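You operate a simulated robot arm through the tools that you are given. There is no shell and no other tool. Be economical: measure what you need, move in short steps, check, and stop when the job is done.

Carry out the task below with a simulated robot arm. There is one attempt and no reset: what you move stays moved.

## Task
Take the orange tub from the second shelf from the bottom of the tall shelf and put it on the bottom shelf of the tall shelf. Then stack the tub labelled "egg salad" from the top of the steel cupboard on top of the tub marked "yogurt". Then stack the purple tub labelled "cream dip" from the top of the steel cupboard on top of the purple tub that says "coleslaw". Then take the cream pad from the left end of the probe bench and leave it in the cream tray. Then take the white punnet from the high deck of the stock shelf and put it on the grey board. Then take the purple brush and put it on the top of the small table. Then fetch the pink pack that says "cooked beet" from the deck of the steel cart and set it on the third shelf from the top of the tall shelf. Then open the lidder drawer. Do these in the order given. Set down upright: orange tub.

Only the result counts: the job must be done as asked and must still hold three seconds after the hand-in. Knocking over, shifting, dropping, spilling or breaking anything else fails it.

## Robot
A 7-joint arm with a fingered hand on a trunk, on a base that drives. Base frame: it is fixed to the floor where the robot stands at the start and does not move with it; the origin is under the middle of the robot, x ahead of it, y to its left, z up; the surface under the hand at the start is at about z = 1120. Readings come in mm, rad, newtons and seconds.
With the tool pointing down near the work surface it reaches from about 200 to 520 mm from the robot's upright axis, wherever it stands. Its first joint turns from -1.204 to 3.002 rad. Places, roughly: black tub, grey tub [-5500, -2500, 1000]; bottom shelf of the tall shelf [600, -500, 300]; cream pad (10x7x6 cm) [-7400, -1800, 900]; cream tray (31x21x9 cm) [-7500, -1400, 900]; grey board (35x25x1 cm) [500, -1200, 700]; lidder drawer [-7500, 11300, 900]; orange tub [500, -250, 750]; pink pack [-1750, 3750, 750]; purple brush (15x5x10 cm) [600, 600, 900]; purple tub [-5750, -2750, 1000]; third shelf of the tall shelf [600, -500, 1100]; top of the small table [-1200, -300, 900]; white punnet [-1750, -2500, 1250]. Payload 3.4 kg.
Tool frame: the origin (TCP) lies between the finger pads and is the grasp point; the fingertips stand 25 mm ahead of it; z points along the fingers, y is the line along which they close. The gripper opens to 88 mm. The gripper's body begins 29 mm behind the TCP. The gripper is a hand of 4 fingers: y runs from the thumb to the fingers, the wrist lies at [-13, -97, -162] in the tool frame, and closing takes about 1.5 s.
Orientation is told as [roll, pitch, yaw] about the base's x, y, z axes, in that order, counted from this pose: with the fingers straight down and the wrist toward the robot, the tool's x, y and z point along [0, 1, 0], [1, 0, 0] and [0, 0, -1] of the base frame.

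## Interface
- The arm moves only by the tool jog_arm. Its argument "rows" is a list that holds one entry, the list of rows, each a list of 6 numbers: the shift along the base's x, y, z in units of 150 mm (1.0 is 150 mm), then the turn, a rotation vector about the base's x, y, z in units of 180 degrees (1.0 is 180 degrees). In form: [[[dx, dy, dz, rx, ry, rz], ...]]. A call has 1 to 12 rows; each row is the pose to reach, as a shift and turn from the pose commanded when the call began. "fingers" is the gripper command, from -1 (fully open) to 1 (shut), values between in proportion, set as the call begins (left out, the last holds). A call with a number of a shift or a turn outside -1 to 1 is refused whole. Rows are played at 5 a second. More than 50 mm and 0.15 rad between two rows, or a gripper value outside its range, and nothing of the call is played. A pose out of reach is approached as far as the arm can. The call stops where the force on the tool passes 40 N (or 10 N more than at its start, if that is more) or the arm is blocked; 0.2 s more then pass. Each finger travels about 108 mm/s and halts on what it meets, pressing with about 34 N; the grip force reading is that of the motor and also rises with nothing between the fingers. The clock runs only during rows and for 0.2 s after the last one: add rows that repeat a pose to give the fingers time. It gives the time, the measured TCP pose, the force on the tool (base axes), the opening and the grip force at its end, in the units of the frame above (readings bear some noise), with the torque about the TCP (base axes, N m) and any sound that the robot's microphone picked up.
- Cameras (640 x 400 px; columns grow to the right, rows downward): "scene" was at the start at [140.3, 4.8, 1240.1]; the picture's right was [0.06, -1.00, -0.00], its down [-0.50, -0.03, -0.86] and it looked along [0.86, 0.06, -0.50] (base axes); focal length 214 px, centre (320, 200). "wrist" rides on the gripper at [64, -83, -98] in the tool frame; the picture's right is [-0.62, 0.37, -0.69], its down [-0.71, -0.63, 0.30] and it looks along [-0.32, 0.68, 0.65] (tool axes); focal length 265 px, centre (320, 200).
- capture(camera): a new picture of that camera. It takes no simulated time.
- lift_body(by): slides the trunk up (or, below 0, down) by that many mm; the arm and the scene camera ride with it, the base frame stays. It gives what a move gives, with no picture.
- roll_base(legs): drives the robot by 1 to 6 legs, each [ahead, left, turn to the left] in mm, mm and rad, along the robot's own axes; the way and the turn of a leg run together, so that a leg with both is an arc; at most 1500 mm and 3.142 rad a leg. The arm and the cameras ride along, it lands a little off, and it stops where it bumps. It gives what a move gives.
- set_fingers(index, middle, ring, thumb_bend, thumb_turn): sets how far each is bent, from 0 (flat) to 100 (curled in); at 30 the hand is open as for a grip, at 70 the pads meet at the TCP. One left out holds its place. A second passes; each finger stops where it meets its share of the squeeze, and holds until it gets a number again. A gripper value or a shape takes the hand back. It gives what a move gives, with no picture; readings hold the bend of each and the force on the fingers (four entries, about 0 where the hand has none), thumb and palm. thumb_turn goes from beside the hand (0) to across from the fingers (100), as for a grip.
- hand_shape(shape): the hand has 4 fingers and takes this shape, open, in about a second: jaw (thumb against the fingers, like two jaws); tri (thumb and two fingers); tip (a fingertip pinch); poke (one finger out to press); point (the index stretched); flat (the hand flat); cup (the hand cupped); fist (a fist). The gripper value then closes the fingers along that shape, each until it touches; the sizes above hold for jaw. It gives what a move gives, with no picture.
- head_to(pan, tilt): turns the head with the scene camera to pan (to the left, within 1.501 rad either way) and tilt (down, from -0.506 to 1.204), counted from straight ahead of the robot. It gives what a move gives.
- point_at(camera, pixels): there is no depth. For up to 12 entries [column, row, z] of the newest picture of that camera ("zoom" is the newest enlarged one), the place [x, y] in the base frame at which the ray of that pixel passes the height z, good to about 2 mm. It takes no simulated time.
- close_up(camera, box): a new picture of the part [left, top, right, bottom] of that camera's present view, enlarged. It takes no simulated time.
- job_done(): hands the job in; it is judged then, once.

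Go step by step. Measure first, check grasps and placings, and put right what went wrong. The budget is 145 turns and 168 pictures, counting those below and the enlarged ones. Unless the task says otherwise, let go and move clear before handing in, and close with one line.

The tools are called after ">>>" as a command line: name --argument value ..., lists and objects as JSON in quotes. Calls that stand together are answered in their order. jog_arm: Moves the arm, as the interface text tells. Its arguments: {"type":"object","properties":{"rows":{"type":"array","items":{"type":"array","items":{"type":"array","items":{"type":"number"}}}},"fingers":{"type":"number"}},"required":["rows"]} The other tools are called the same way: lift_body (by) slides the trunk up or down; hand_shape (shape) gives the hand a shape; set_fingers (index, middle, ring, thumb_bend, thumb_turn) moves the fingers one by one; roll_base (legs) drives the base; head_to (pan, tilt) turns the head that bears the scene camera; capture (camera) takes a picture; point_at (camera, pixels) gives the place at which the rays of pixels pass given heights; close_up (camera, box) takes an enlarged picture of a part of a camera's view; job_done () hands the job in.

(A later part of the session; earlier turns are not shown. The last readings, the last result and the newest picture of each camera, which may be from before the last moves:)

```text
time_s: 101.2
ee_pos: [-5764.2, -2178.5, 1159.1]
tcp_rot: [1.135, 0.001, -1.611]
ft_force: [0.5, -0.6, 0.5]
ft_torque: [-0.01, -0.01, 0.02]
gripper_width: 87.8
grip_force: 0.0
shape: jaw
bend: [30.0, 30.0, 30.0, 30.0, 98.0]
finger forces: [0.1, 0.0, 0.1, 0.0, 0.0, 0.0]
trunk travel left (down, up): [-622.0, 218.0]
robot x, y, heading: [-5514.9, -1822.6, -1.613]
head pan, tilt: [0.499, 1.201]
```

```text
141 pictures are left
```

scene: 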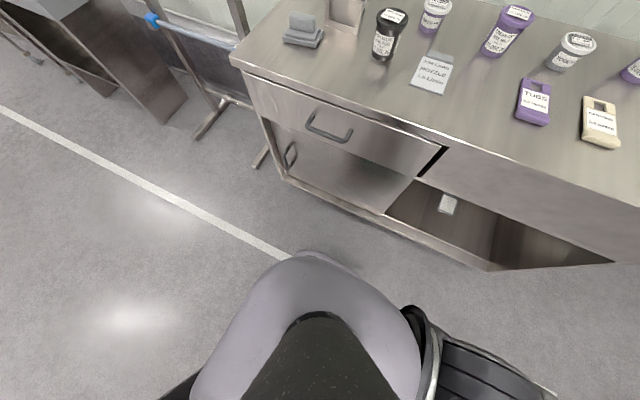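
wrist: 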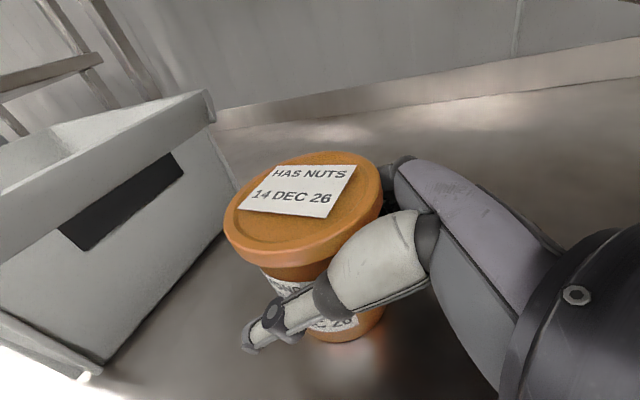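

I need the base's front extent and the tub labels. I'll query the base edge, then zoom on the tubs.

>>> point_at --camera "scene" --pixels '[[310, 252, 0], [310, 252, 250], [310, 252, 500], [250, 62, 900], [250, 75, 900], [385, 213, 50], [388, 63, 900], [437, 32, 900], [490, 55, 900], [556, 70, 900]]'

>>> head_to --pan 0 --tilt 0.6

>>> close_up --camera "scene" --box '[160, 145, 320, 245]'

>>> close_up --camera "scene" --box '[320, 145, 480, 245]'

```text
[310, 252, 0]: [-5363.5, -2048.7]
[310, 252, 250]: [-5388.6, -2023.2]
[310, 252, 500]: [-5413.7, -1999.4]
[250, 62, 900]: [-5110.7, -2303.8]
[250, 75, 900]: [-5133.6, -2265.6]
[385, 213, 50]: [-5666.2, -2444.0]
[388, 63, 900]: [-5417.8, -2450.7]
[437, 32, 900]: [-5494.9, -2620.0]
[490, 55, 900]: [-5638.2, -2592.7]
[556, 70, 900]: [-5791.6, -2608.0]
```

```text
time_s: 102.2
ee_pos: [-5764.3, -2178.9, 1159.3]
tcp_rot: [1.135, 0.001, -1.611]
ft_force: [0.4, 0.3, -0.3]
ft_torque: [-0.02, -0.01, 0.02]
gripper_width: 87.8
grip_force: 0.0
shape: jaw
bend: [30.0, 30.0, 30.0, 30.0, 98.0]
finger forces: [0.0, 0.0, 0.0, 0.0, 0.0, 0.0]
trunk travel left (down, up): [-622.0, 218.0]
robot x, y, heading: [-5514.5, -1822.2, -1.609]
head pan, tilt: [0.0, 0.6]
```

```text
4.00 times, centred on (240, 195) of scene
```

zoom: 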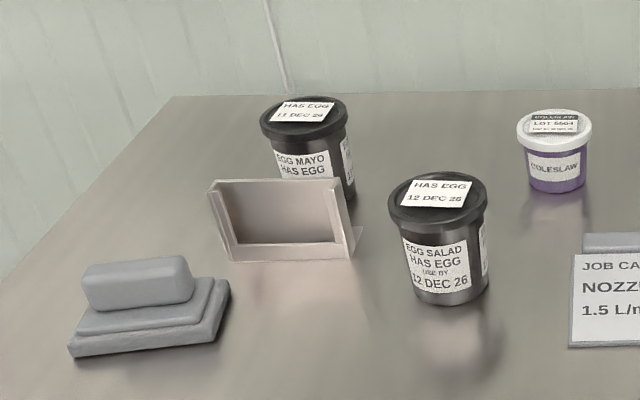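

```text
4.00 times, centred on (400, 195) of scene
```

zoom: 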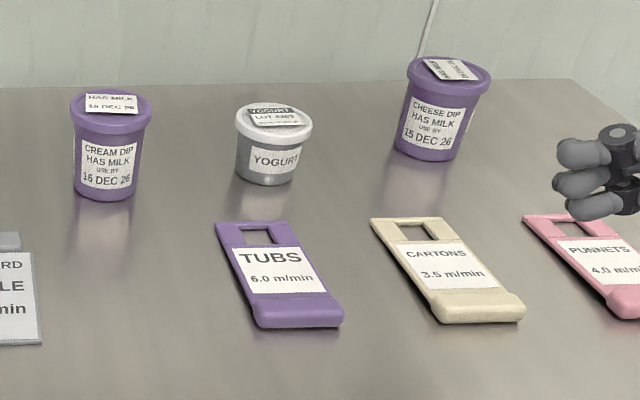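

Egg salad is the black front tub, yogurt the grey one, cream dip the purple one, and coleslaw the purple one with the white lid. I'll straighten up, move closer in front of the egg salad, and take pictures at two trunk heights to triangulate.

>>> roll_base --legs '[[0, 0, 0.04], [0, 200, 0], [135, 0, 0]]'

>>> capture --camera "scene"

>>> point_at --camera "scene" --pixels '[[320, 200, 900], [320, 200, 800]]'

```text
time_s: 105.1
ee_pos: [-5549.0, -2324.6, 1159.7]
tcp_rot: [1.135, 0.003, -1.574]
ft_force: [0.4, 0.2, 0.0]
ft_torque: [-0.01, 0.02, -0.01]
gripper_width: 87.9
grip_force: 0.1
shape: jaw
bend: [30.0, 30.0, 30.0, 30.0, 98.0]
finger forces: [0.1, 0.0, 0.0, 0.0, 0.0, 0.0]
trunk travel left (down, up): [-622.0, 218.0]
robot x, y, heading: [-5311.5, -1954.2, -1.574]
head pan, tilt: [0.0, 0.6]
```

```text
138 pictures are left
```

scene: 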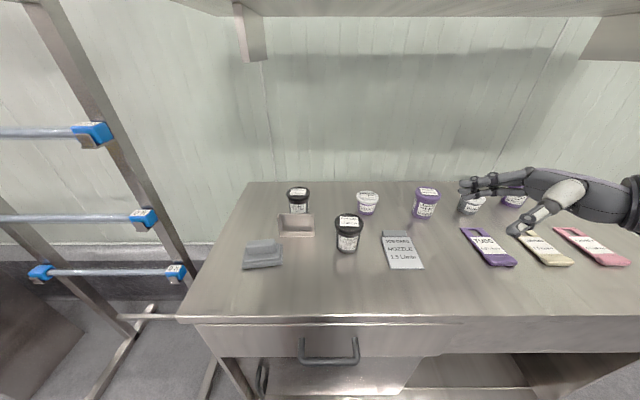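

```text
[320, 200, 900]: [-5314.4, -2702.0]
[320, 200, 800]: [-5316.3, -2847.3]
```

Now I'll lower the trunk 150 and capture again for the parallax.

>>> close_up --camera "scene" --box '[260, 160, 500, 310]'

>>> lift_body --by -150

>>> close_up --camera "scene" --box '[260, 120, 500, 270]'

```text
2.67 times, centred on (380, 235) of scene
```

zoom: 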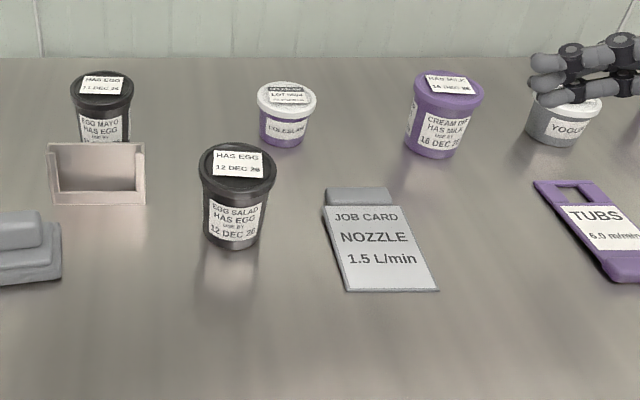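

```text
time_s: 106.9
ee_pos: [-5547.5, -2322.5, 1009.9]
tcp_rot: [1.133, 0.002, -1.573]
ft_force: [0.2, 0.3, 0.2]
ft_torque: [-0.01, 0.0, 0.0]
gripper_width: 88.2
grip_force: 0.0
shape: jaw
bend: [30.0, 30.0, 30.0, 30.0, 98.0]
finger forces: [0.0, 0.0, 0.1, 0.1, 0.0, 0.0]
trunk travel left (down, up): [-472.0, 368.0]
robot x, y, heading: [-5310.2, -1955.3, -1.576]
head pan, tilt: [0.0, 0.6]
```

```text
2.67 times, centred on (380, 195) of scene
```

zoom: 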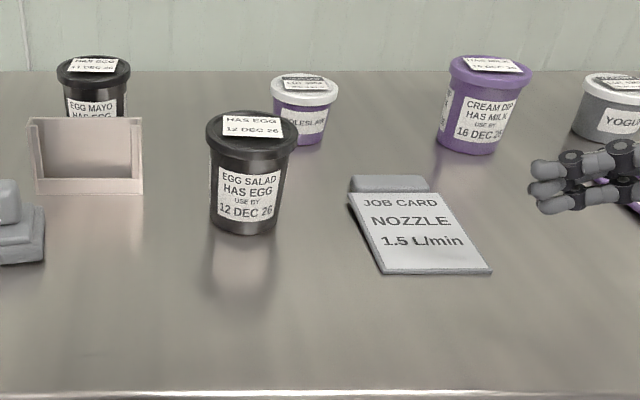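

Triangulation puts the cupboard top at about z 881. I'll get positions from the newest zoom.

>>> point_at --camera "zoom" --pixels '[[245, 235, 881], [208, 130, 970], [297, 130, 970], [303, 145, 881], [468, 153, 881], [612, 143, 881], [270, 90, 935], [338, 90, 935], [448, 75, 970], [532, 75, 970], [143, 195, 881], [570, 95, 935]]'

```text
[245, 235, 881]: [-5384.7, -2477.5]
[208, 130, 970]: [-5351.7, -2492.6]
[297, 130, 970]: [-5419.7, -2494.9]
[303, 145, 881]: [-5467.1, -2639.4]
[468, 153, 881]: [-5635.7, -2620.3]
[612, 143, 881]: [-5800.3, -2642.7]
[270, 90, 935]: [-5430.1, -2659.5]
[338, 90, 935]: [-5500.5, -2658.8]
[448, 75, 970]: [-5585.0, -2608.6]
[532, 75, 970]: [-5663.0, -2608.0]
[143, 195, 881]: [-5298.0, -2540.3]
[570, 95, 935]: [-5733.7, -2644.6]
```

Egg salad is centred near (−5386,−2505). I'll yaw the hand by −35° for reach and move to a pre-grasp pose to the right of the tub.

>>> jog_arm --rows '[[[0, 0, 0, 0, 0, -0.04], [0, 0, 0, 0, 0, -0.08], [0, 0, 0, 0, 0, -0.12], [0, 0, 0, 0, 0, -0.16], [0, 0, 0, 0, 0, -0.194], [0.14, -0.25, -0.05, 0, 0, -0.194], [0.28, -0.5, -0.1, 0, 0, -0.194], [0.43, -0.76, -0.15, 0, 0, -0.194], [0.43, -0.76, -0.15, 0, 0, -0.194]]]'

>>> capture --camera "scene"

>>> capture --camera "wrist"

```text
time_s: 108.9
ee_pos: [-5485.7, -2435.9, 985.8]
tcp_rot: [1.135, 0.003, -2.183]
ft_force: [0.6, -0.2, 0.7]
ft_torque: [0.02, -0.01, -0.01]
gripper_width: 87.9
grip_force: 0.0
shape: jaw
bend: [30.0, 30.0, 30.0, 30.0, 98.0]
finger forces: [0.1, 0.1, 0.0, 0.0, 0.1, 0.0]
trunk travel left (down, up): [-472.0, 368.0]
robot x, y, heading: [-5312.9, -1955.3, -1.573]
head pan, tilt: [0.0, 0.6]
```

```text
135 pictures are left
```

scene: 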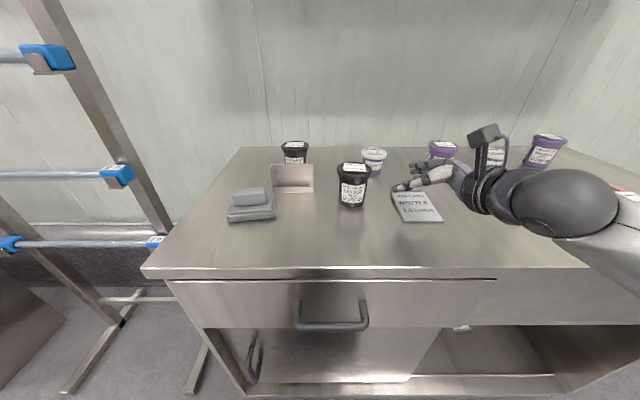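

```text
134 pictures are left
```

wrist: 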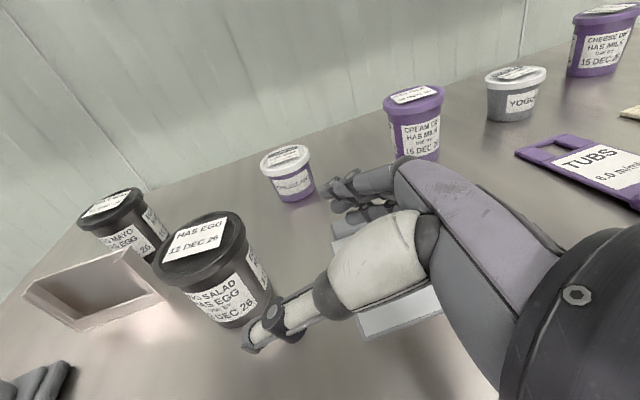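

The pose is good. I'll cross-check tub positions from the wrist picture before moving in.

>>> point_at --camera "wrist" --pixels '[[203, 245, 975], [243, 326, 881], [286, 159, 945], [300, 202, 881], [516, 75, 945], [508, 120, 881], [413, 93, 975], [425, 160, 881]]'

>>> point_at --camera "scene" --pixels '[[352, 207, 881], [353, 169, 975], [375, 175, 881]]'

```text
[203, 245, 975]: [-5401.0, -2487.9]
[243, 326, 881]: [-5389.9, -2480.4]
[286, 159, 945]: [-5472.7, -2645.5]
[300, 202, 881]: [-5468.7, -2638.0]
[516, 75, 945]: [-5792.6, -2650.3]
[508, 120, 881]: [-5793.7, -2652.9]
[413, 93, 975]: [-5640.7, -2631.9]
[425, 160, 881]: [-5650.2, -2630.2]
```

```text
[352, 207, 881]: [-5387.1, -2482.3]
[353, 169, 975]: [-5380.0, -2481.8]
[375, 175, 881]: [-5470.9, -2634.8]
```

Egg salad centre is about (−5387,−2506), top near 963. I'm sliding in with the descent late, to clear the job card.

>>> jog_arm --rows '[[[0.2, -0.14, -0.05, 0, 0, 0], [0.4, -0.28, -0.13, 0, 0, 0], [0.55, -0.39, -0.24, 0, 0, 0], [0.658, -0.467, -0.33, 0, 0, 0], [0.658, -0.467, -0.33, 0, 0, 0]]]'

>>> capture --camera "wrist"

>>> capture --camera "scene"

```text
time_s: 110.1
ee_pos: [-5385.3, -2507.0, 937.1]
tcp_rot: [1.135, 0.002, -2.184]
ft_force: [-0.1, 0.5, 0.2]
ft_torque: [0.03, -0.02, 0.0]
gripper_width: 87.8
grip_force: 0.0
shape: jaw
bend: [30.0, 30.0, 30.0, 30.0, 98.0]
finger forces: [0.6, 0.0, 0.1, 0.1, 0.0, 0.1]
trunk travel left (down, up): [-472.0, 368.0]
robot x, y, heading: [-5315.7, -1951.4, -1.577]
head pan, tilt: [0.0, 0.6]
```

```text
133 pictures are left
```

wrist: 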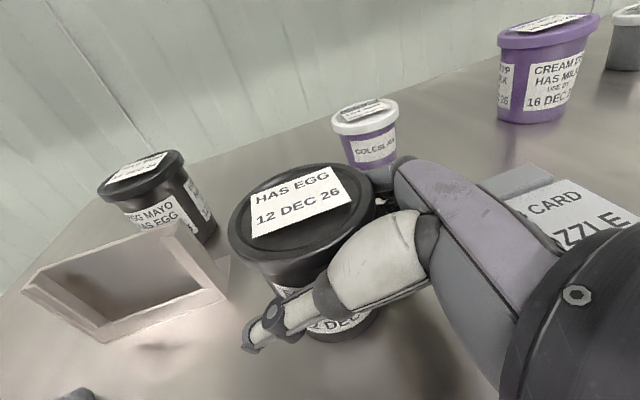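

```text
132 pictures are left
```

scene: 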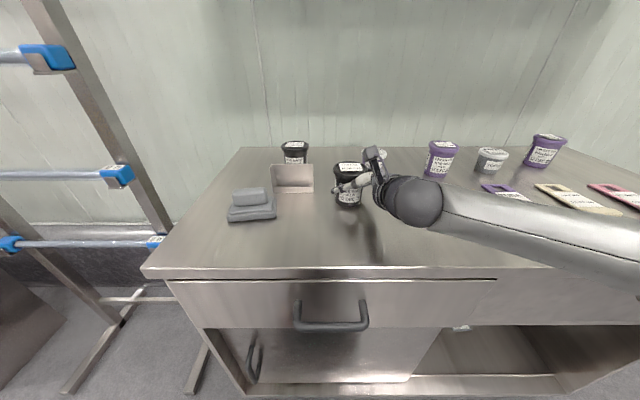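

Same picture as the good grasp before. I'll close and lift.

>>> jog_arm --rows '[[[0, 0, 0, 0, 0, 0], [0, 0, 0, 0, 0, 0], [0, 0, 0, 0, 0, 0], [0, 0, 0, 0, 0, 0], [0, 0, 0, 0, 0, 0], [0, 0, 0, 0, 0, 0], [0, 0, 0, 0, 0, 0], [0, 0, 0, 0, 0, 0]]]' --fingers 1

>>> jog_arm --rows '[[[0, 0, 0.1, 0, 0, 0], [0, 0, 0.4, 0, 0, 0], [0, 0, 0.7, 0, 0, 0], [0, 0, 1, 0, 0, 0], [0, 0, 1, 0, 0, 0]]]'

>>> capture --camera "scene"

```text
time_s: 111.9
ee_pos: [-5386.0, -2506.9, 937.3]
tcp_rot: [1.137, 0.002, -2.183]
ft_force: [1.1, -0.9, -0.2]
ft_torque: [0.0, 0.01, -0.05]
gripper_width: 60.9
grip_force: 34.3
shape: jaw
bend: [37.0, 39.0, 35.0, 63.0, 100.0]
finger forces: [20.5, 9.5, 4.4, 0.1, 34.6, 0.1]
trunk travel left (down, up): [-472.0, 368.0]
robot x, y, heading: [-5312.3, -1954.6, -1.578]
head pan, tilt: [0.0, 0.6]
```

```text
time_s: 113.1
ee_pos: [-5387.1, -2507.3, 1086.7]
tcp_rot: [1.136, 0.001, -2.186]
ft_force: [0.2, -0.2, -2.4]
ft_torque: [0.0, -0.03, 0.01]
gripper_width: 60.6
grip_force: 34.7
shape: jaw
bend: [37.0, 39.0, 35.0, 63.0, 100.0]
finger forces: [20.0, 9.5, 4.4, 0.0, 34.1, 0.0]
trunk travel left (down, up): [-472.0, 368.0]
robot x, y, heading: [-5311.8, -1959.5, -1.571]
head pan, tilt: [0.0, 0.6]
```

```text
131 pictures are left
```

scene: 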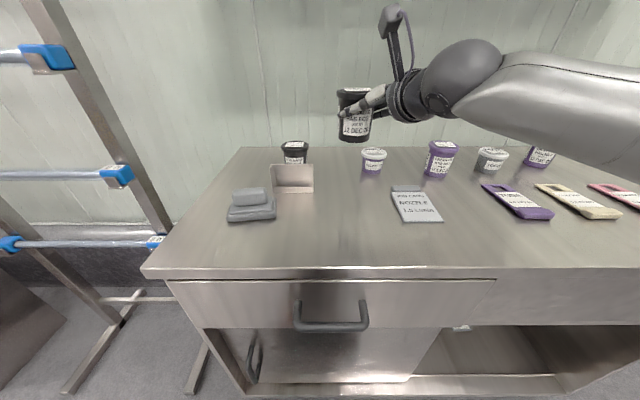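

Lifted cleanly. I'll shift the base right by 400 so the yogurt is ahead and re-measure the yogurt.

>>> roll_base --legs '[[0, -400, 0]]'

>>> capture --camera "scene"

>>> capture --camera "wrist"

```text
time_s: 115.5
ee_pos: [-5776.5, -2507.5, 1086.3]
tcp_rot: [1.135, 0.002, -2.178]
ft_force: [-0.2, 1.1, -3.1]
ft_torque: [-0.01, 0.03, -0.03]
gripper_width: 60.9
grip_force: 33.8
shape: jaw
bend: [37.0, 39.0, 35.0, 63.0, 100.0]
finger forces: [20.1, 9.5, 4.4, 0.1, 34.2, 0.1]
trunk travel left (down, up): [-472.0, 368.0]
robot x, y, heading: [-5703.7, -1953.5, -1.569]
head pan, tilt: [0.0, 0.6]
```

```text
130 pictures are left
```

scene: 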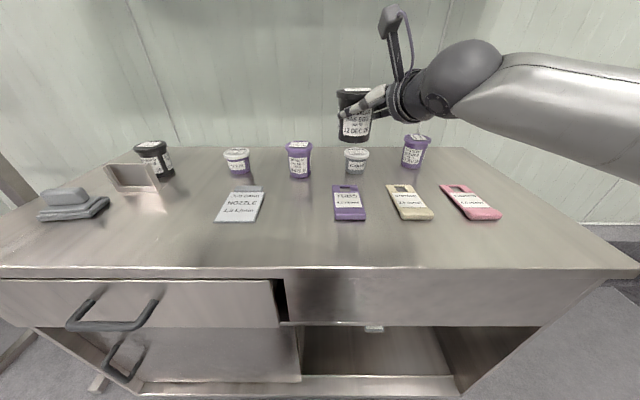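

```text
129 pictures are left
```

wrist: 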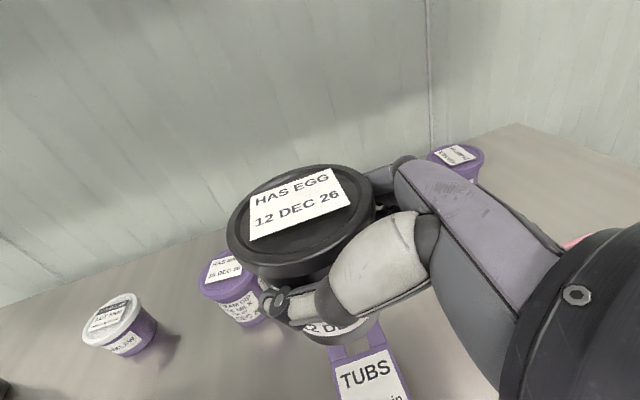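

>>> close_up --camera "scene" --box '[220, 120, 460, 220]'

```text
2.67 times, centred on (340, 170) of scene
```

zoom: 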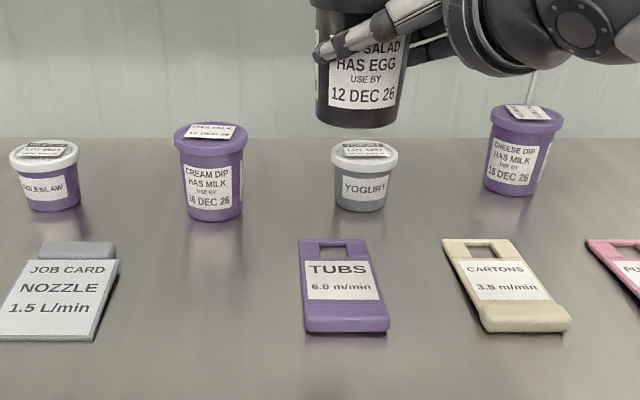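

>>> point_at --camera "zoom" --pixels '[[361, 213, 881], [331, 158, 940], [398, 158, 940], [364, 170, 940], [55, 212, 881], [9, 156, 940], [79, 156, 940], [215, 221, 881], [358, 127, 1030], [514, 196, 881]]'

```text
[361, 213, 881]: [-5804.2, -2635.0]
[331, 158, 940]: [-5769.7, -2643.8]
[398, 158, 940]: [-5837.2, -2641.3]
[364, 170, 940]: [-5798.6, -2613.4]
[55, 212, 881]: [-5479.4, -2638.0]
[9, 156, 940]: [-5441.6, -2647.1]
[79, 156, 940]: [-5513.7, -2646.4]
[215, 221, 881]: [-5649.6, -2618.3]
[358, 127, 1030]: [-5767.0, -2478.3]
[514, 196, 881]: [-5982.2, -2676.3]
```

I'll cross-check the held tub's offset from the TCP with the wrist camera.

>>> point_at --camera "wrist" --pixels '[[300, 215, 1112], [228, 232, 1110], [376, 195, 1110], [113, 317, 945], [140, 355, 881], [455, 155, 963]]'

>>> point_at --camera "scene" --pixels '[[338, 88, 1112], [356, 91, 1112], [341, 137, 1030], [368, 137, 1030], [354, 140, 1030]]'

```text
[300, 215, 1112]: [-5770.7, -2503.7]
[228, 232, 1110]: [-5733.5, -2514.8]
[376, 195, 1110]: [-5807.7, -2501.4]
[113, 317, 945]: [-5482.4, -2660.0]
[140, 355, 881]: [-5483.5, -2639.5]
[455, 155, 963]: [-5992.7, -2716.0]
```

```text
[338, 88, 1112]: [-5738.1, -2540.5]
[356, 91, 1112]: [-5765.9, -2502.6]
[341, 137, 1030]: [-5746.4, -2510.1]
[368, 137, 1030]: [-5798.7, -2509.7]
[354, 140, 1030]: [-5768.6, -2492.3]
```

The held tub's centre is at TCP + (6,2), and both cameras agree. The yogurt centre is about (−5807,−2662), so I'll extend the arm over it at height.

>>> jog_arm --rows '[[[-0.06, -0.26, 0, 0, 0, 0], [-0.12, -0.52, 0, 0, 0, 0], [-0.18, -0.78, 0, 0, 0, 0], [-0.243, -1, 0, 0, 0, 0], [-0.243, -1, 0, 0, 0, 0]]]'

>>> jog_arm --rows '[[[0, -0.04, -0.05, 0, 0, 0], [0, -0.04, -0.2, 0, 0, 0], [0, -0.04, -0.3, 0, 0, 0], [0, -0.04, -0.3, 0, 0, 0]]]'

>>> close_up --camera "scene" --box '[240, 70, 480, 220]'

>>> capture --camera "wrist"

```text
time_s: 116.7
ee_pos: [-5811.3, -2656.6, 1083.4]
tcp_rot: [1.134, 0.003, -2.177]
ft_force: [-0.8, 1.0, -2.6]
ft_torque: [0.04, 0.01, -0.01]
gripper_width: 60.9
grip_force: 34.0
shape: jaw
bend: [37.0, 39.0, 35.0, 63.0, 100.0]
finger forces: [19.9, 9.4, 4.5, 0.1, 33.8, 0.0]
trunk travel left (down, up): [-472.0, 368.0]
robot x, y, heading: [-5706.6, -1957.7, -1.57]
head pan, tilt: [0.0, 0.6]
```

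```text
time_s: 117.7
ee_pos: [-5812.9, -2663.9, 1041.6]
tcp_rot: [1.134, 0.0, -2.177]
ft_force: [-0.5, 0.6, -2.3]
ft_torque: [0.04, 0.0, -0.01]
gripper_width: 60.5
grip_force: 33.9
shape: jaw
bend: [37.0, 39.0, 35.0, 63.0, 100.0]
finger forces: [19.9, 9.4, 4.5, 0.1, 33.8, 0.1]
trunk travel left (down, up): [-472.0, 368.0]
robot x, y, heading: [-5702.7, -1956.4, -1.567]
head pan, tilt: [0.0, 0.6]
```

```text
2.67 times, centred on (360, 145) of scene
```

zoom: 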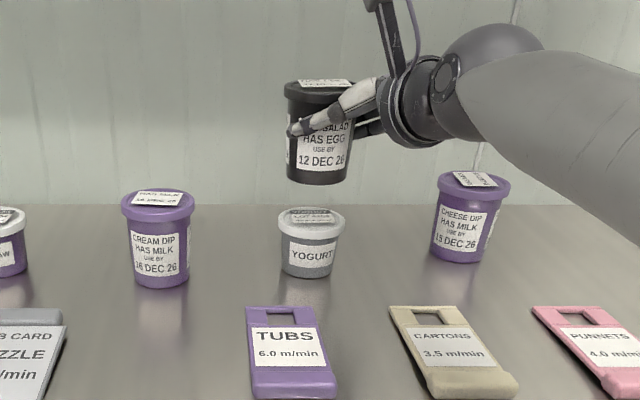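

```text
126 pictures are left
```

wrist: 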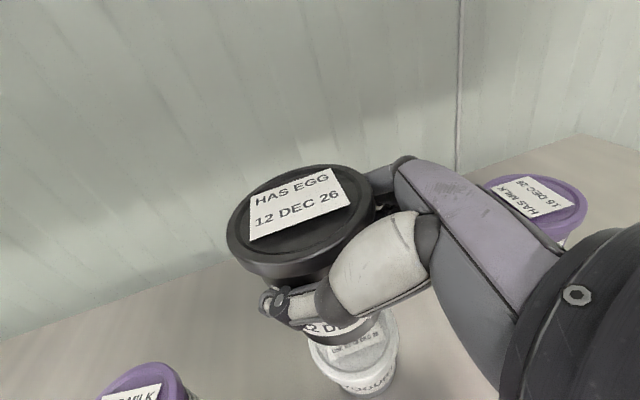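

>>> point_at --camera "zoom" --pixels '[[318, 185, 985], [288, 172, 990], [350, 172, 990], [307, 278, 881], [277, 224, 938], [345, 224, 938], [311, 239, 930]]'

>>> point_at --camera "wrist" --pixels '[[300, 215, 1067], [366, 397, 881], [398, 362, 935], [310, 355, 935], [352, 383, 928]]'

```text
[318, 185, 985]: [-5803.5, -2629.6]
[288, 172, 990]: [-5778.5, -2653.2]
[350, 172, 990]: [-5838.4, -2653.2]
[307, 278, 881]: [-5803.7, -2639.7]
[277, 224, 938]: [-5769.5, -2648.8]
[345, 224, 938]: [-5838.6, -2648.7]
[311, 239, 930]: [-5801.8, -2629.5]
```

```text
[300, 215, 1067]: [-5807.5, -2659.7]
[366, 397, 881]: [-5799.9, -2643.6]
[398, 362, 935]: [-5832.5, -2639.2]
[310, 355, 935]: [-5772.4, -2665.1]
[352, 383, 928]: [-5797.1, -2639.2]
```

Aligned within about 5 mm: shift −5 in y, then lower and creep to contact.

>>> jog_arm --rows '[[[0.01, -0.033, 0, 0, 0, 0], [0.01, -0.033, -0.1, 0, 0, 0], [0.01, -0.033, -0.2, 0, 0, 0], [0.01, -0.033, -0.25, 0, 0, 0], [0.01, -0.033, -0.25, 0, 0, 0]]]'

>>> close_up --camera "scene" --box '[280, 90, 440, 190]'

```text
time_s: 118.9
ee_pos: [-5810.9, -2668.6, 1004.8]
tcp_rot: [1.135, -0.002, -2.179]
ft_force: [0.1, -0.5, -2.7]
ft_torque: [-0.01, 0.01, -0.02]
gripper_width: 60.9
grip_force: 34.3
shape: jaw
bend: [37.0, 39.0, 35.0, 63.0, 100.0]
finger forces: [19.8, 9.5, 4.5, 0.0, 33.8, 0.0]
trunk travel left (down, up): [-472.0, 368.0]
robot x, y, heading: [-5706.8, -1957.0, -1.567]
head pan, tilt: [0.0, 0.6]
```

```text
4.00 times, centred on (360, 140) of scene
```

zoom: 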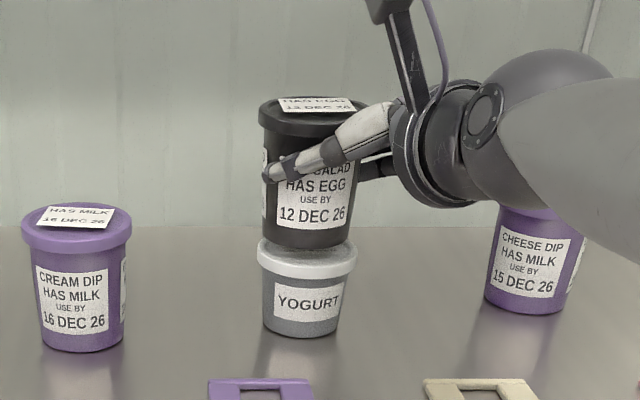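

Well centred over the lid. Creeping down to contact.

>>> jog_arm --rows '[[[0, 0, -0.015, 0, 0, 0], [0, 0, -0.03, 0, 0, 0], [0, 0, -0.03, 0, 0, 0]]]'

>>> jog_arm --rows '[[[0, 0, -0.01, 0, 0, 0], [0, 0, -0.02, 0, 0, 0], [0, 0, -0.02, 0, 0, 0]]]'

```text
time_s: 119.7
ee_pos: [-5811.7, -2669.3, 998.3]
tcp_rot: [1.134, 0.002, -2.178]
ft_force: [0.5, -0.8, -2.9]
ft_torque: [0.02, 0.06, 0.0]
gripper_width: 60.9
grip_force: 34.4
shape: jaw
bend: [37.0, 39.0, 35.0, 63.0, 100.0]
finger forces: [19.9, 9.4, 4.5, 0.0, 33.8, 0.0]
trunk travel left (down, up): [-472.0, 368.0]
robot x, y, heading: [-5704.3, -1951.7, -1.563]
head pan, tilt: [0.0, 0.6]
```

```text
time_s: 120.5
ee_pos: [-5811.6, -2668.7, 995.5]
tcp_rot: [1.135, 0.003, -2.179]
ft_force: [0.8, -1.5, -1.3]
ft_torque: [-0.03, -0.03, -0.02]
gripper_width: 61.0
grip_force: 34.5
shape: jaw
bend: [37.0, 39.0, 35.0, 63.0, 100.0]
finger forces: [19.9, 9.6, 4.5, 0.1, 33.6, 0.1]
trunk travel left (down, up): [-472.0, 368.0]
robot x, y, heading: [-5709.9, -1956.8, -1.567]
head pan, tilt: [0.0, 0.6]
```

>>> jog_arm --rows '[[[0, 0, -0.01, 0, 0, 0], [0, 0, -0.02, 0, 0, 0], [0, 0, -0.02, 0, 0, 0]]]'

>>> close_up --camera "scene" --box '[280, 90, 440, 190]'

```text
time_s: 121.3
ee_pos: [-5811.9, -2668.6, 994.6]
tcp_rot: [1.137, -0.002, -2.179]
ft_force: [-0.5, -1.8, 5.8]
ft_torque: [-0.16, 0.02, 0.01]
gripper_width: 60.7
grip_force: 33.4
shape: jaw
bend: [37.0, 39.0, 35.0, 63.0, 99.0]
finger forces: [20.3, 9.8, 4.3, 0.0, 33.3, 0.0]
trunk travel left (down, up): [-472.0, 368.0]
robot x, y, heading: [-5706.8, -1954.5, -1.568]
head pan, tilt: [0.0, 0.6]
```

```text
4.00 times, centred on (360, 140) of scene
```

zoom: 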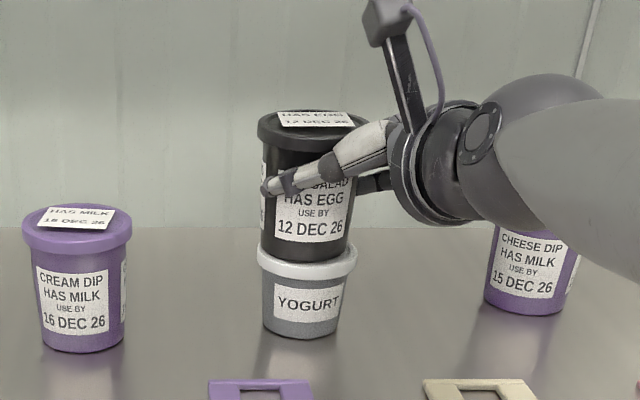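

Contact at about 995. Open and withdraw backward along the hand axis.

>>> jog_arm --rows '[[[0, 0, 0, 0, 0, 0], [0, 0, 0, 0, 0, 0], [0, 0, 0, 0, 0, 0], [0, 0, 0, 0, 0, 0], [0, 0, 0, 0, 0, 0], [0, 0, 0, 0, 0, 0], [-0.2, 0.14, 0.05, 0, 0, 0], [-0.4, 0.28, 0.12, 0, 0, 0], [-0.6, 0.42, 0.24, 0, 0, 0], [-0.7, 0.6, 0.45, 0, 0, 0], [-0.7, 0.8, 0.65, 0, 0, 0]]]' --fingers -1

>>> capture --camera "scene"

```text
time_s: 123.7
ee_pos: [-5914.4, -2550.4, 1086.8]
tcp_rot: [1.128, 0.011, -2.172]
ft_force: [-0.6, 0.5, 0.1]
ft_torque: [0.0, -0.02, -0.01]
gripper_width: 87.7
grip_force: 0.0
shape: jaw
bend: [30.0, 30.0, 30.0, 30.0, 98.0]
finger forces: [0.0, 0.0, 0.0, 0.1, 0.1, 0.0]
out of reach, approached as far as the arm can: row 11
trunk travel left (down, up): [-472.0, 368.0]
robot x, y, heading: [-5708.3, -1956.4, -1.569]
head pan, tilt: [0.0, 0.6]
```

```text
123 pictures are left
```

scene: 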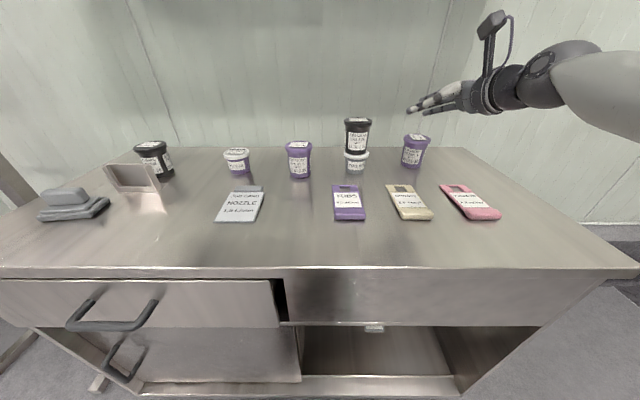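

The egg salad stands squarely on the yogurt. Next is the cream dip: I'll shift the base left 170 and re-measure.

>>> roll_base --legs '[[0, 170, 0]]'

>>> capture --camera "wrist"

>>> close_up --camera "scene" --box '[240, 70, 480, 220]'

```text
time_s: 125.2
ee_pos: [-5741.5, -2551.6, 1087.0]
tcp_rot: [1.127, 0.007, -2.17]
ft_force: [0.5, 0.5, -0.1]
ft_torque: [0.0, 0.02, 0.02]
gripper_width: 87.5
grip_force: 0.1
shape: jaw
bend: [30.0, 30.0, 30.0, 30.0, 98.0]
finger forces: [0.1, 0.1, 0.0, 0.0, 0.0, 0.1]
trunk travel left (down, up): [-472.0, 368.0]
robot x, y, heading: [-5537.5, -1954.4, -1.565]
head pan, tilt: [0.0, 0.6]
```

```text
122 pictures are left
```

wrist: 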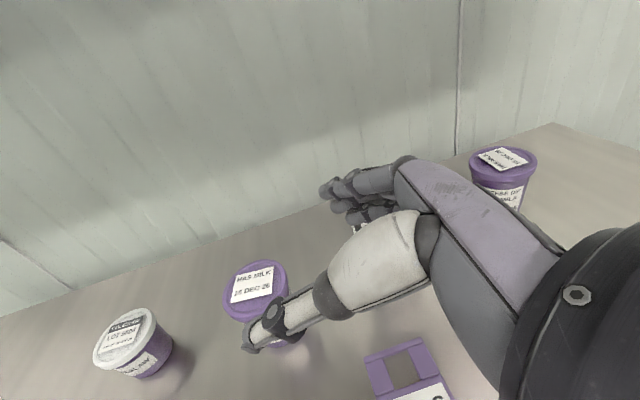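

```text
2.67 times, centred on (360, 145) of scene
```

zoom: 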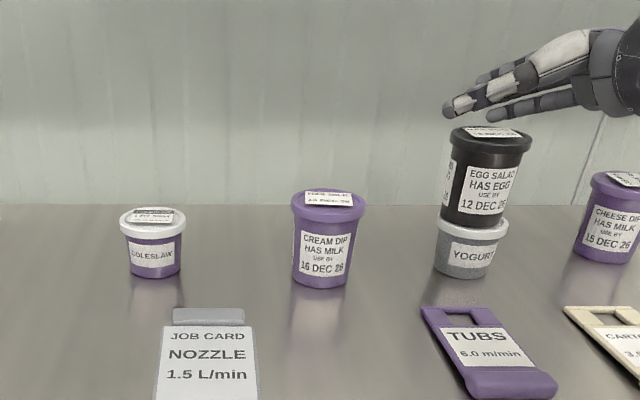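

>>> point_at --camera "zoom" --pixels '[[320, 288, 881], [293, 212, 955], [365, 212, 955], [155, 277, 881], [120, 225, 938], [186, 225, 938], [153, 240, 930], [328, 223, 950], [458, 278, 881]]'

>>> point_at --camera "wrist" --pixels '[[257, 288, 963], [127, 334, 943], [145, 377, 881]]'

```text
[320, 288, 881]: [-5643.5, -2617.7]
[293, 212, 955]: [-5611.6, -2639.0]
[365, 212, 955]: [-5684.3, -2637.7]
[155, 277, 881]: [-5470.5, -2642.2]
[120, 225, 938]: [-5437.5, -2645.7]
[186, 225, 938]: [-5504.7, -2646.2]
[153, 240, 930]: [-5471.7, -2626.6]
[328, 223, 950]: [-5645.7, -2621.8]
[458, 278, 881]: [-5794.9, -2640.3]
```

```text
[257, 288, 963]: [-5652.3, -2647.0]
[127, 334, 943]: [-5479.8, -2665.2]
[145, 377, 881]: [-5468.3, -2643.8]
```

Cream dip centre is about (−5649,−2647). I'll move to a spot just right-front of it at height and check the pose before descending.

>>> jog_arm --rows '[[[0.13, -0.19, 0, 0, 0, 0], [0.26, -0.39, 0, 0, 0, 0], [0.26, -0.39, -0.2, 0, 0, 0], [0.26, -0.39, -0.2, 0, 0, 0]]]'

```text
time_s: 126.2
ee_pos: [-5702.8, -2608.3, 1056.1]
tcp_rot: [1.129, 0.009, -2.168]
ft_force: [-0.9, -0.9, -0.8]
ft_torque: [0.02, -0.02, 0.02]
gripper_width: 87.7
grip_force: 0.0
shape: jaw
bend: [30.0, 30.0, 30.0, 30.0, 98.0]
finger forces: [0.0, 0.0, 0.0, 0.0, 0.0, 0.0]
trunk travel left (down, up): [-472.0, 368.0]
robot x, y, heading: [-5533.8, -1957.4, -1.568]
head pan, tilt: [0.0, 0.6]
```

>>> jog_arm --rows '[[[0, -0.01, -0.26, 0, 0, 0], [0, -0.01, -0.52, 0, 0, 0], [0, -0.01, -0.78, 0, 0, 0], [0, -0.01, -0.78, 0, 0, 0]]]'

>>> capture --camera "wrist"

>>> close_up --camera "scene" --box '[240, 70, 480, 220]'

```text
time_s: 127.2
ee_pos: [-5703.9, -2611.9, 938.9]
tcp_rot: [1.127, 0.009, -2.171]
ft_force: [-0.5, -0.2, 0.6]
ft_torque: [-0.01, -0.01, -0.01]
gripper_width: 88.0
grip_force: 0.1
shape: jaw
bend: [30.0, 30.0, 30.0, 30.0, 98.0]
finger forces: [0.1, 0.0, 0.0, 0.0, 0.1, 0.0]
trunk travel left (down, up): [-472.0, 368.0]
robot x, y, heading: [-5536.1, -1954.1, -1.569]
head pan, tilt: [0.0, 0.6]
```

```text
120 pictures are left
```

wrist: 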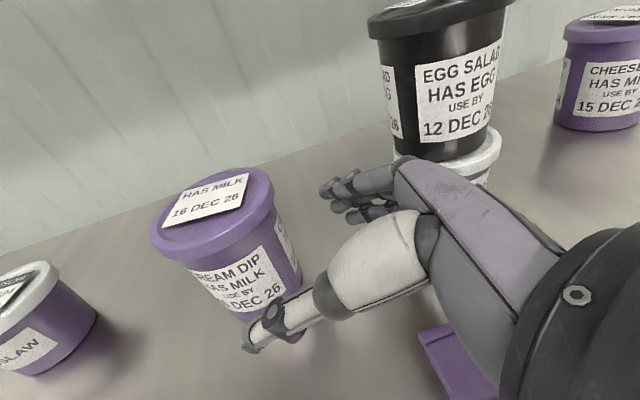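

```text
2.67 times, centred on (360, 145) of scene
```

zoom: 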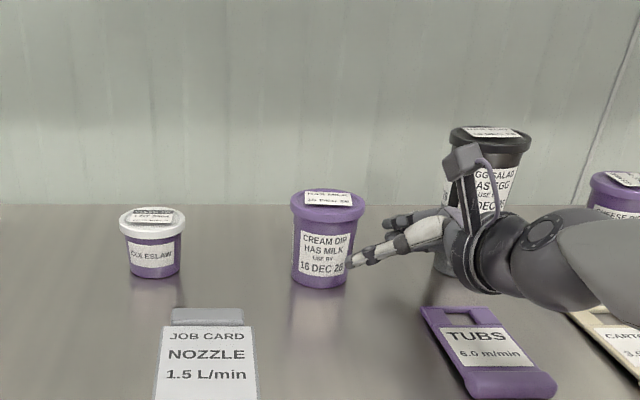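

>>> jog_arm --rows '[[[0.1, -0.07, -0.005, 0, 0, 0], [0.2, -0.135, -0.01, 0, 0, 0], [0.3, -0.2, -0.013, 0, 0, 0], [0.36, -0.24, -0.013, 0, 0, 0], [0.36, -0.24, -0.013, 0, 0, 0]]]'

>>> capture --camera "wrist"

```text
time_s: 128.4
ee_pos: [-5648.7, -2648.2, 935.5]
tcp_rot: [1.128, 0.012, -2.171]
ft_force: [-0.6, -0.1, -0.2]
ft_torque: [-0.04, 0.0, -0.01]
gripper_width: 87.6
grip_force: 0.0
shape: jaw
bend: [30.0, 30.0, 30.0, 30.0, 98.0]
finger forces: [0.5, 0.1, 0.0, 0.1, 0.1, 0.0]
trunk travel left (down, up): [-472.0, 368.0]
robot x, y, heading: [-5533.1, -1957.7, -1.572]
head pan, tilt: [0.0, 0.6]
```

```text
118 pictures are left
```

wrist: 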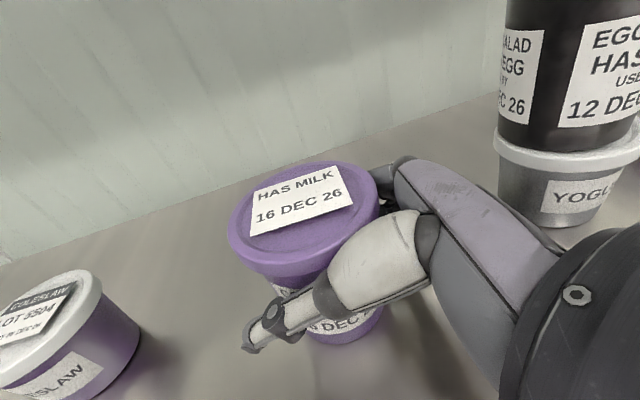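

Same grasp view as before. Close and lift.

>>> jog_arm --rows '[[[0, 0, 0, 0, 0, 0], [0, 0, 0, 0, 0, 0], [0, 0, 0, 0, 0, 0], [0, 0, 0, 0, 0, 0], [0, 0, 0, 0, 0, 0], [0, 0, 0, 0, 0, 0], [0, 0, 0, 0, 0, 0], [0, 0, 0, 0, 0, 0]]]' --fingers 1

>>> jog_arm --rows '[[[0, 0, 0.1, 0, 0, 0], [0, 0, 0.4, 0, 0, 0], [0, 0, 0.7, 0, 0, 0], [0, 0, 1, 0, 0, 0], [0, 0, 1, 0, 0, 0]]]'

>>> roll_base --legs '[[0, 165, 0]]'

>>> close_up --camera "scene" --box '[240, 50, 480, 200]'

>>> capture --camera "wrist"

```text
time_s: 130.2
ee_pos: [-5647.8, -2649.1, 934.7]
tcp_rot: [1.128, 0.01, -2.169]
ft_force: [0.1, 0.0, -0.3]
ft_torque: [-0.02, -0.06, 0.0]
gripper_width: 60.2
grip_force: 33.7
shape: jaw
bend: [36.0, 39.0, 35.0, 64.0, 100.0]
finger forces: [21.5, 9.9, 4.2, 0.0, 35.2, 0.1]
trunk travel left (down, up): [-472.0, 368.0]
robot x, y, heading: [-5535.1, -1954.8, -1.568]
head pan, tilt: [0.0, 0.6]
```

```text
time_s: 131.4
ee_pos: [-5649.1, -2645.1, 1085.0]
tcp_rot: [1.127, 0.011, -2.17]
ft_force: [0.6, -0.6, -2.7]
ft_torque: [-0.04, 0.02, 0.04]
gripper_width: 60.3
grip_force: 34.1
shape: jaw
bend: [36.0, 39.0, 35.0, 64.0, 100.0]
finger forces: [20.9, 9.6, 4.4, 0.0, 34.7, 0.1]
trunk travel left (down, up): [-472.0, 368.0]
robot x, y, heading: [-5532.5, -1954.3, -1.571]
head pan, tilt: [0.0, 0.6]
```

```text
time_s: 132.8
ee_pos: [-5485.2, -2644.2, 1085.2]
tcp_rot: [1.129, 0.006, -2.173]
ft_force: [1.0, 0.4, -4.0]
ft_torque: [0.05, 0.03, -0.01]
gripper_width: 60.1
grip_force: 34.1
shape: jaw
bend: [36.0, 39.0, 35.0, 64.0, 100.0]
finger forces: [20.9, 9.6, 4.3, 0.1, 34.7, 0.0]
trunk travel left (down, up): [-472.0, 368.0]
robot x, y, heading: [-5365.6, -1953.5, -1.575]
head pan, tilt: [0.0, 0.6]
```

```text
2.67 times, centred on (360, 125) of scene
```

zoom: 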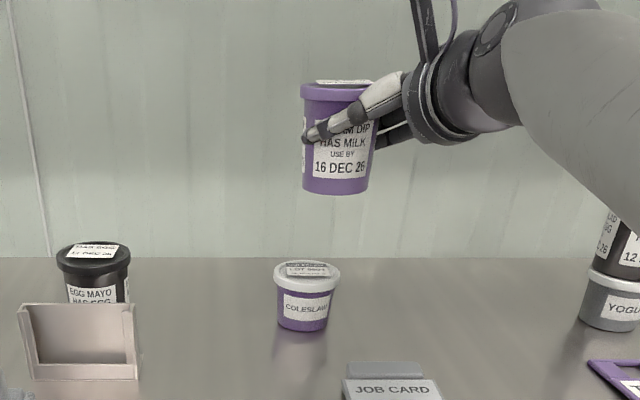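

```text
116 pictures are left
```

wrist: 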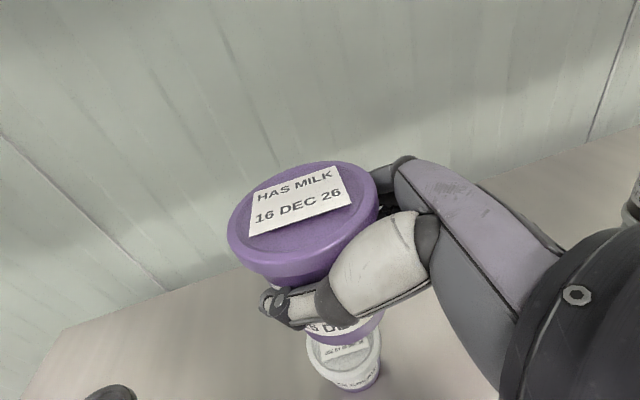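

>>> point_at --camera "zoom" --pixels '[[335, 195, 1031], [303, 188, 1031], [368, 188, 1031], [303, 332, 881], [273, 278, 938], [341, 278, 938], [307, 293, 930]]'

>>> point_at --camera "wrist" --pixels '[[304, 213, 1111], [346, 358, 941], [305, 345, 938], [382, 355, 938]]'

```text
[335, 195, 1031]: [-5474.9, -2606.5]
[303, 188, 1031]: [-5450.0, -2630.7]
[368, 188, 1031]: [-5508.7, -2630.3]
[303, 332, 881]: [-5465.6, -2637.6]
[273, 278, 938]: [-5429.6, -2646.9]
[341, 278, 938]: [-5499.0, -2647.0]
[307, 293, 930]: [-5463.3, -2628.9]
```

```text
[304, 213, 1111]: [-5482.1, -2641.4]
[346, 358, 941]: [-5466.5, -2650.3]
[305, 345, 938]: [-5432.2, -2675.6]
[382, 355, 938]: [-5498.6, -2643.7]
```

Held tub is at about (−5480,−2638) and the coleslaw at about (−5468.5,−2663). I'll shift (+11.5,−25) and descend partway to check.

>>> jog_arm --rows '[[[0.077, -0.167, 0, 0, 0, 0], [0.077, -0.167, -0.2, 0, 0, 0], [0.077, -0.167, -0.4, 0, 0, 0], [0.077, -0.167, -0.52, 0, 0, 0], [0.077, -0.167, -0.52, 0, 0, 0]]]'

>>> close_up --camera "scene" --box '[280, 90, 440, 190]'

>>> capture --camera "wrist"

```text
time_s: 134.1
ee_pos: [-5473.9, -2668.8, 1008.2]
tcp_rot: [1.127, 0.01, -2.172]
ft_force: [-0.3, 0.9, -3.1]
ft_torque: [0.05, 0.01, 0.02]
gripper_width: 59.9
grip_force: 34.1
shape: jaw
bend: [36.0, 39.0, 35.0, 64.0, 100.0]
finger forces: [20.8, 9.6, 4.3, 0.0, 34.4, 0.1]
trunk travel left (down, up): [-472.0, 368.0]
robot x, y, heading: [-5369.1, -1955.2, -1.566]
head pan, tilt: [0.0, 0.6]
```

```text
4.00 times, centred on (360, 140) of scene
```

zoom: 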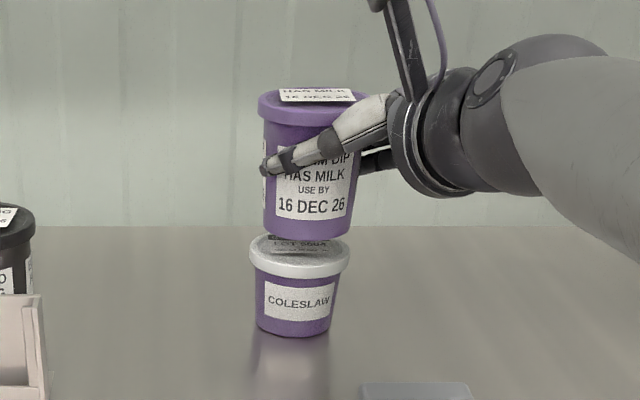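

```text
114 pictures are left
```

wrist: 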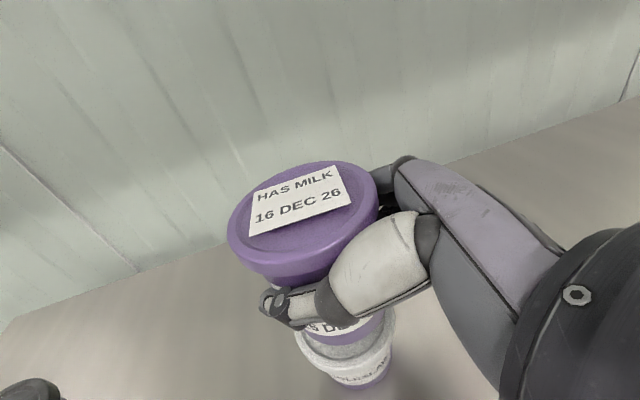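

>>> point_at --camera "zoom" --pixels '[[308, 241, 954], [265, 230, 956], [351, 230, 956], [296, 338, 881], [249, 256, 937], [350, 256, 937], [300, 279, 928]]'

```text
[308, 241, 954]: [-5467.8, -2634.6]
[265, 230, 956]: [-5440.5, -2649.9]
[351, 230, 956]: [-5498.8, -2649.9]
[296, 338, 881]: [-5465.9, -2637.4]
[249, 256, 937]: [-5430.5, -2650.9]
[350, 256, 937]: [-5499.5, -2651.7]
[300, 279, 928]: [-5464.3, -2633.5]
```

Nearly aligned: shift +4.5 in x, −2 in y, and descend to contact.

>>> jog_arm --rows '[[[0.03, -0.013, 0, 0, 0, 0], [0.03, -0.013, -0.04, 0, 0, 0], [0.03, -0.013, -0.08, 0, 0, 0], [0.03, -0.013, -0.09, 0, 0, 0], [0.03, -0.013, -0.09, 0, 0, 0]]]'

>>> jog_arm --rows '[[[0, 0, -0.01, 0, 0, 0], [0, 0, -0.02, 0, 0, 0], [0, 0, -0.02, 0, 0, 0]]]'

```text
time_s: 135.2
ee_pos: [-5470.3, -2670.6, 994.0]
tcp_rot: [1.129, 0.008, -2.173]
ft_force: [0.8, 0.3, -1.0]
ft_torque: [-0.04, 0.0, -0.03]
gripper_width: 59.9
grip_force: 33.4
shape: jaw
bend: [36.0, 40.0, 35.0, 64.0, 100.0]
finger forces: [21.0, 9.6, 4.5, 0.1, 34.6, 0.0]
trunk travel left (down, up): [-472.0, 368.0]
robot x, y, heading: [-5372.4, -1953.7, -1.574]
head pan, tilt: [0.0, 0.6]
```

```text
time_s: 136.1
ee_pos: [-5469.8, -2669.6, 992.7]
tcp_rot: [1.131, 0.008, -2.175]
ft_force: [-1.9, -0.5, 7.9]
ft_torque: [-0.2, 0.0, -0.01]
gripper_width: 59.4
grip_force: 34.4
shape: jaw
bend: [36.0, 39.0, 35.0, 64.0, 99.0]
finger forces: [21.6, 10.0, 4.4, 0.0, 34.2, 0.0]
trunk travel left (down, up): [-472.0, 368.0]
robot x, y, heading: [-5370.4, -1954.2, -1.568]
head pan, tilt: [0.0, 0.6]
```

Contact at about 993. Release and withdraw.

>>> jog_arm --rows '[[[0, 0, 0, 0, 0, 0], [0, 0, 0, 0, 0, 0], [0, 0, 0, 0, 0, 0], [0, 0, 0, 0, 0, 0], [0, 0, 0, 0, 0, 0], [0, 0, 0, 0, 0, 0], [-0.2, 0.14, 0.05, 0, 0, 0], [-0.4, 0.28, 0.12, 0, 0, 0], [-0.58, 0.42, 0.24, 0, 0, 0], [-0.58, 0.65, 0.4, 0, 0, 0], [-0.58, 0.95, 0.5, 0, 0, 0]]]' --fingers -1

>>> capture --camera "scene"

```text
time_s: 138.4
ee_pos: [-5545.7, -2546.6, 1039.1]
tcp_rot: [1.095, 0.074, -2.115]
ft_force: [-0.9, 0.3, -0.5]
ft_torque: [0.01, 0.0, 0.02]
gripper_width: 88.0
grip_force: 0.0
shape: jaw
bend: [30.0, 30.0, 30.0, 30.0, 98.0]
finger forces: [0.0, 0.0, 0.0, 0.0, 0.0, 0.0]
out of reach, approached as far as the arm can: row 11
trunk travel left (down, up): [-472.0, 368.0]
robot x, y, heading: [-5368.1, -1952.3, -1.572]
head pan, tilt: [0.0, 0.6]
```

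```text
113 pictures are left
```

scene: 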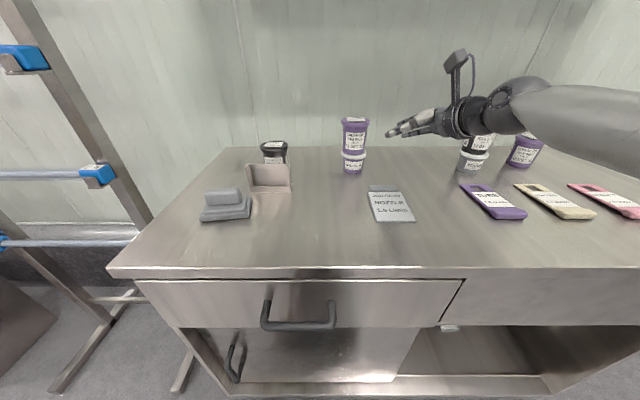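

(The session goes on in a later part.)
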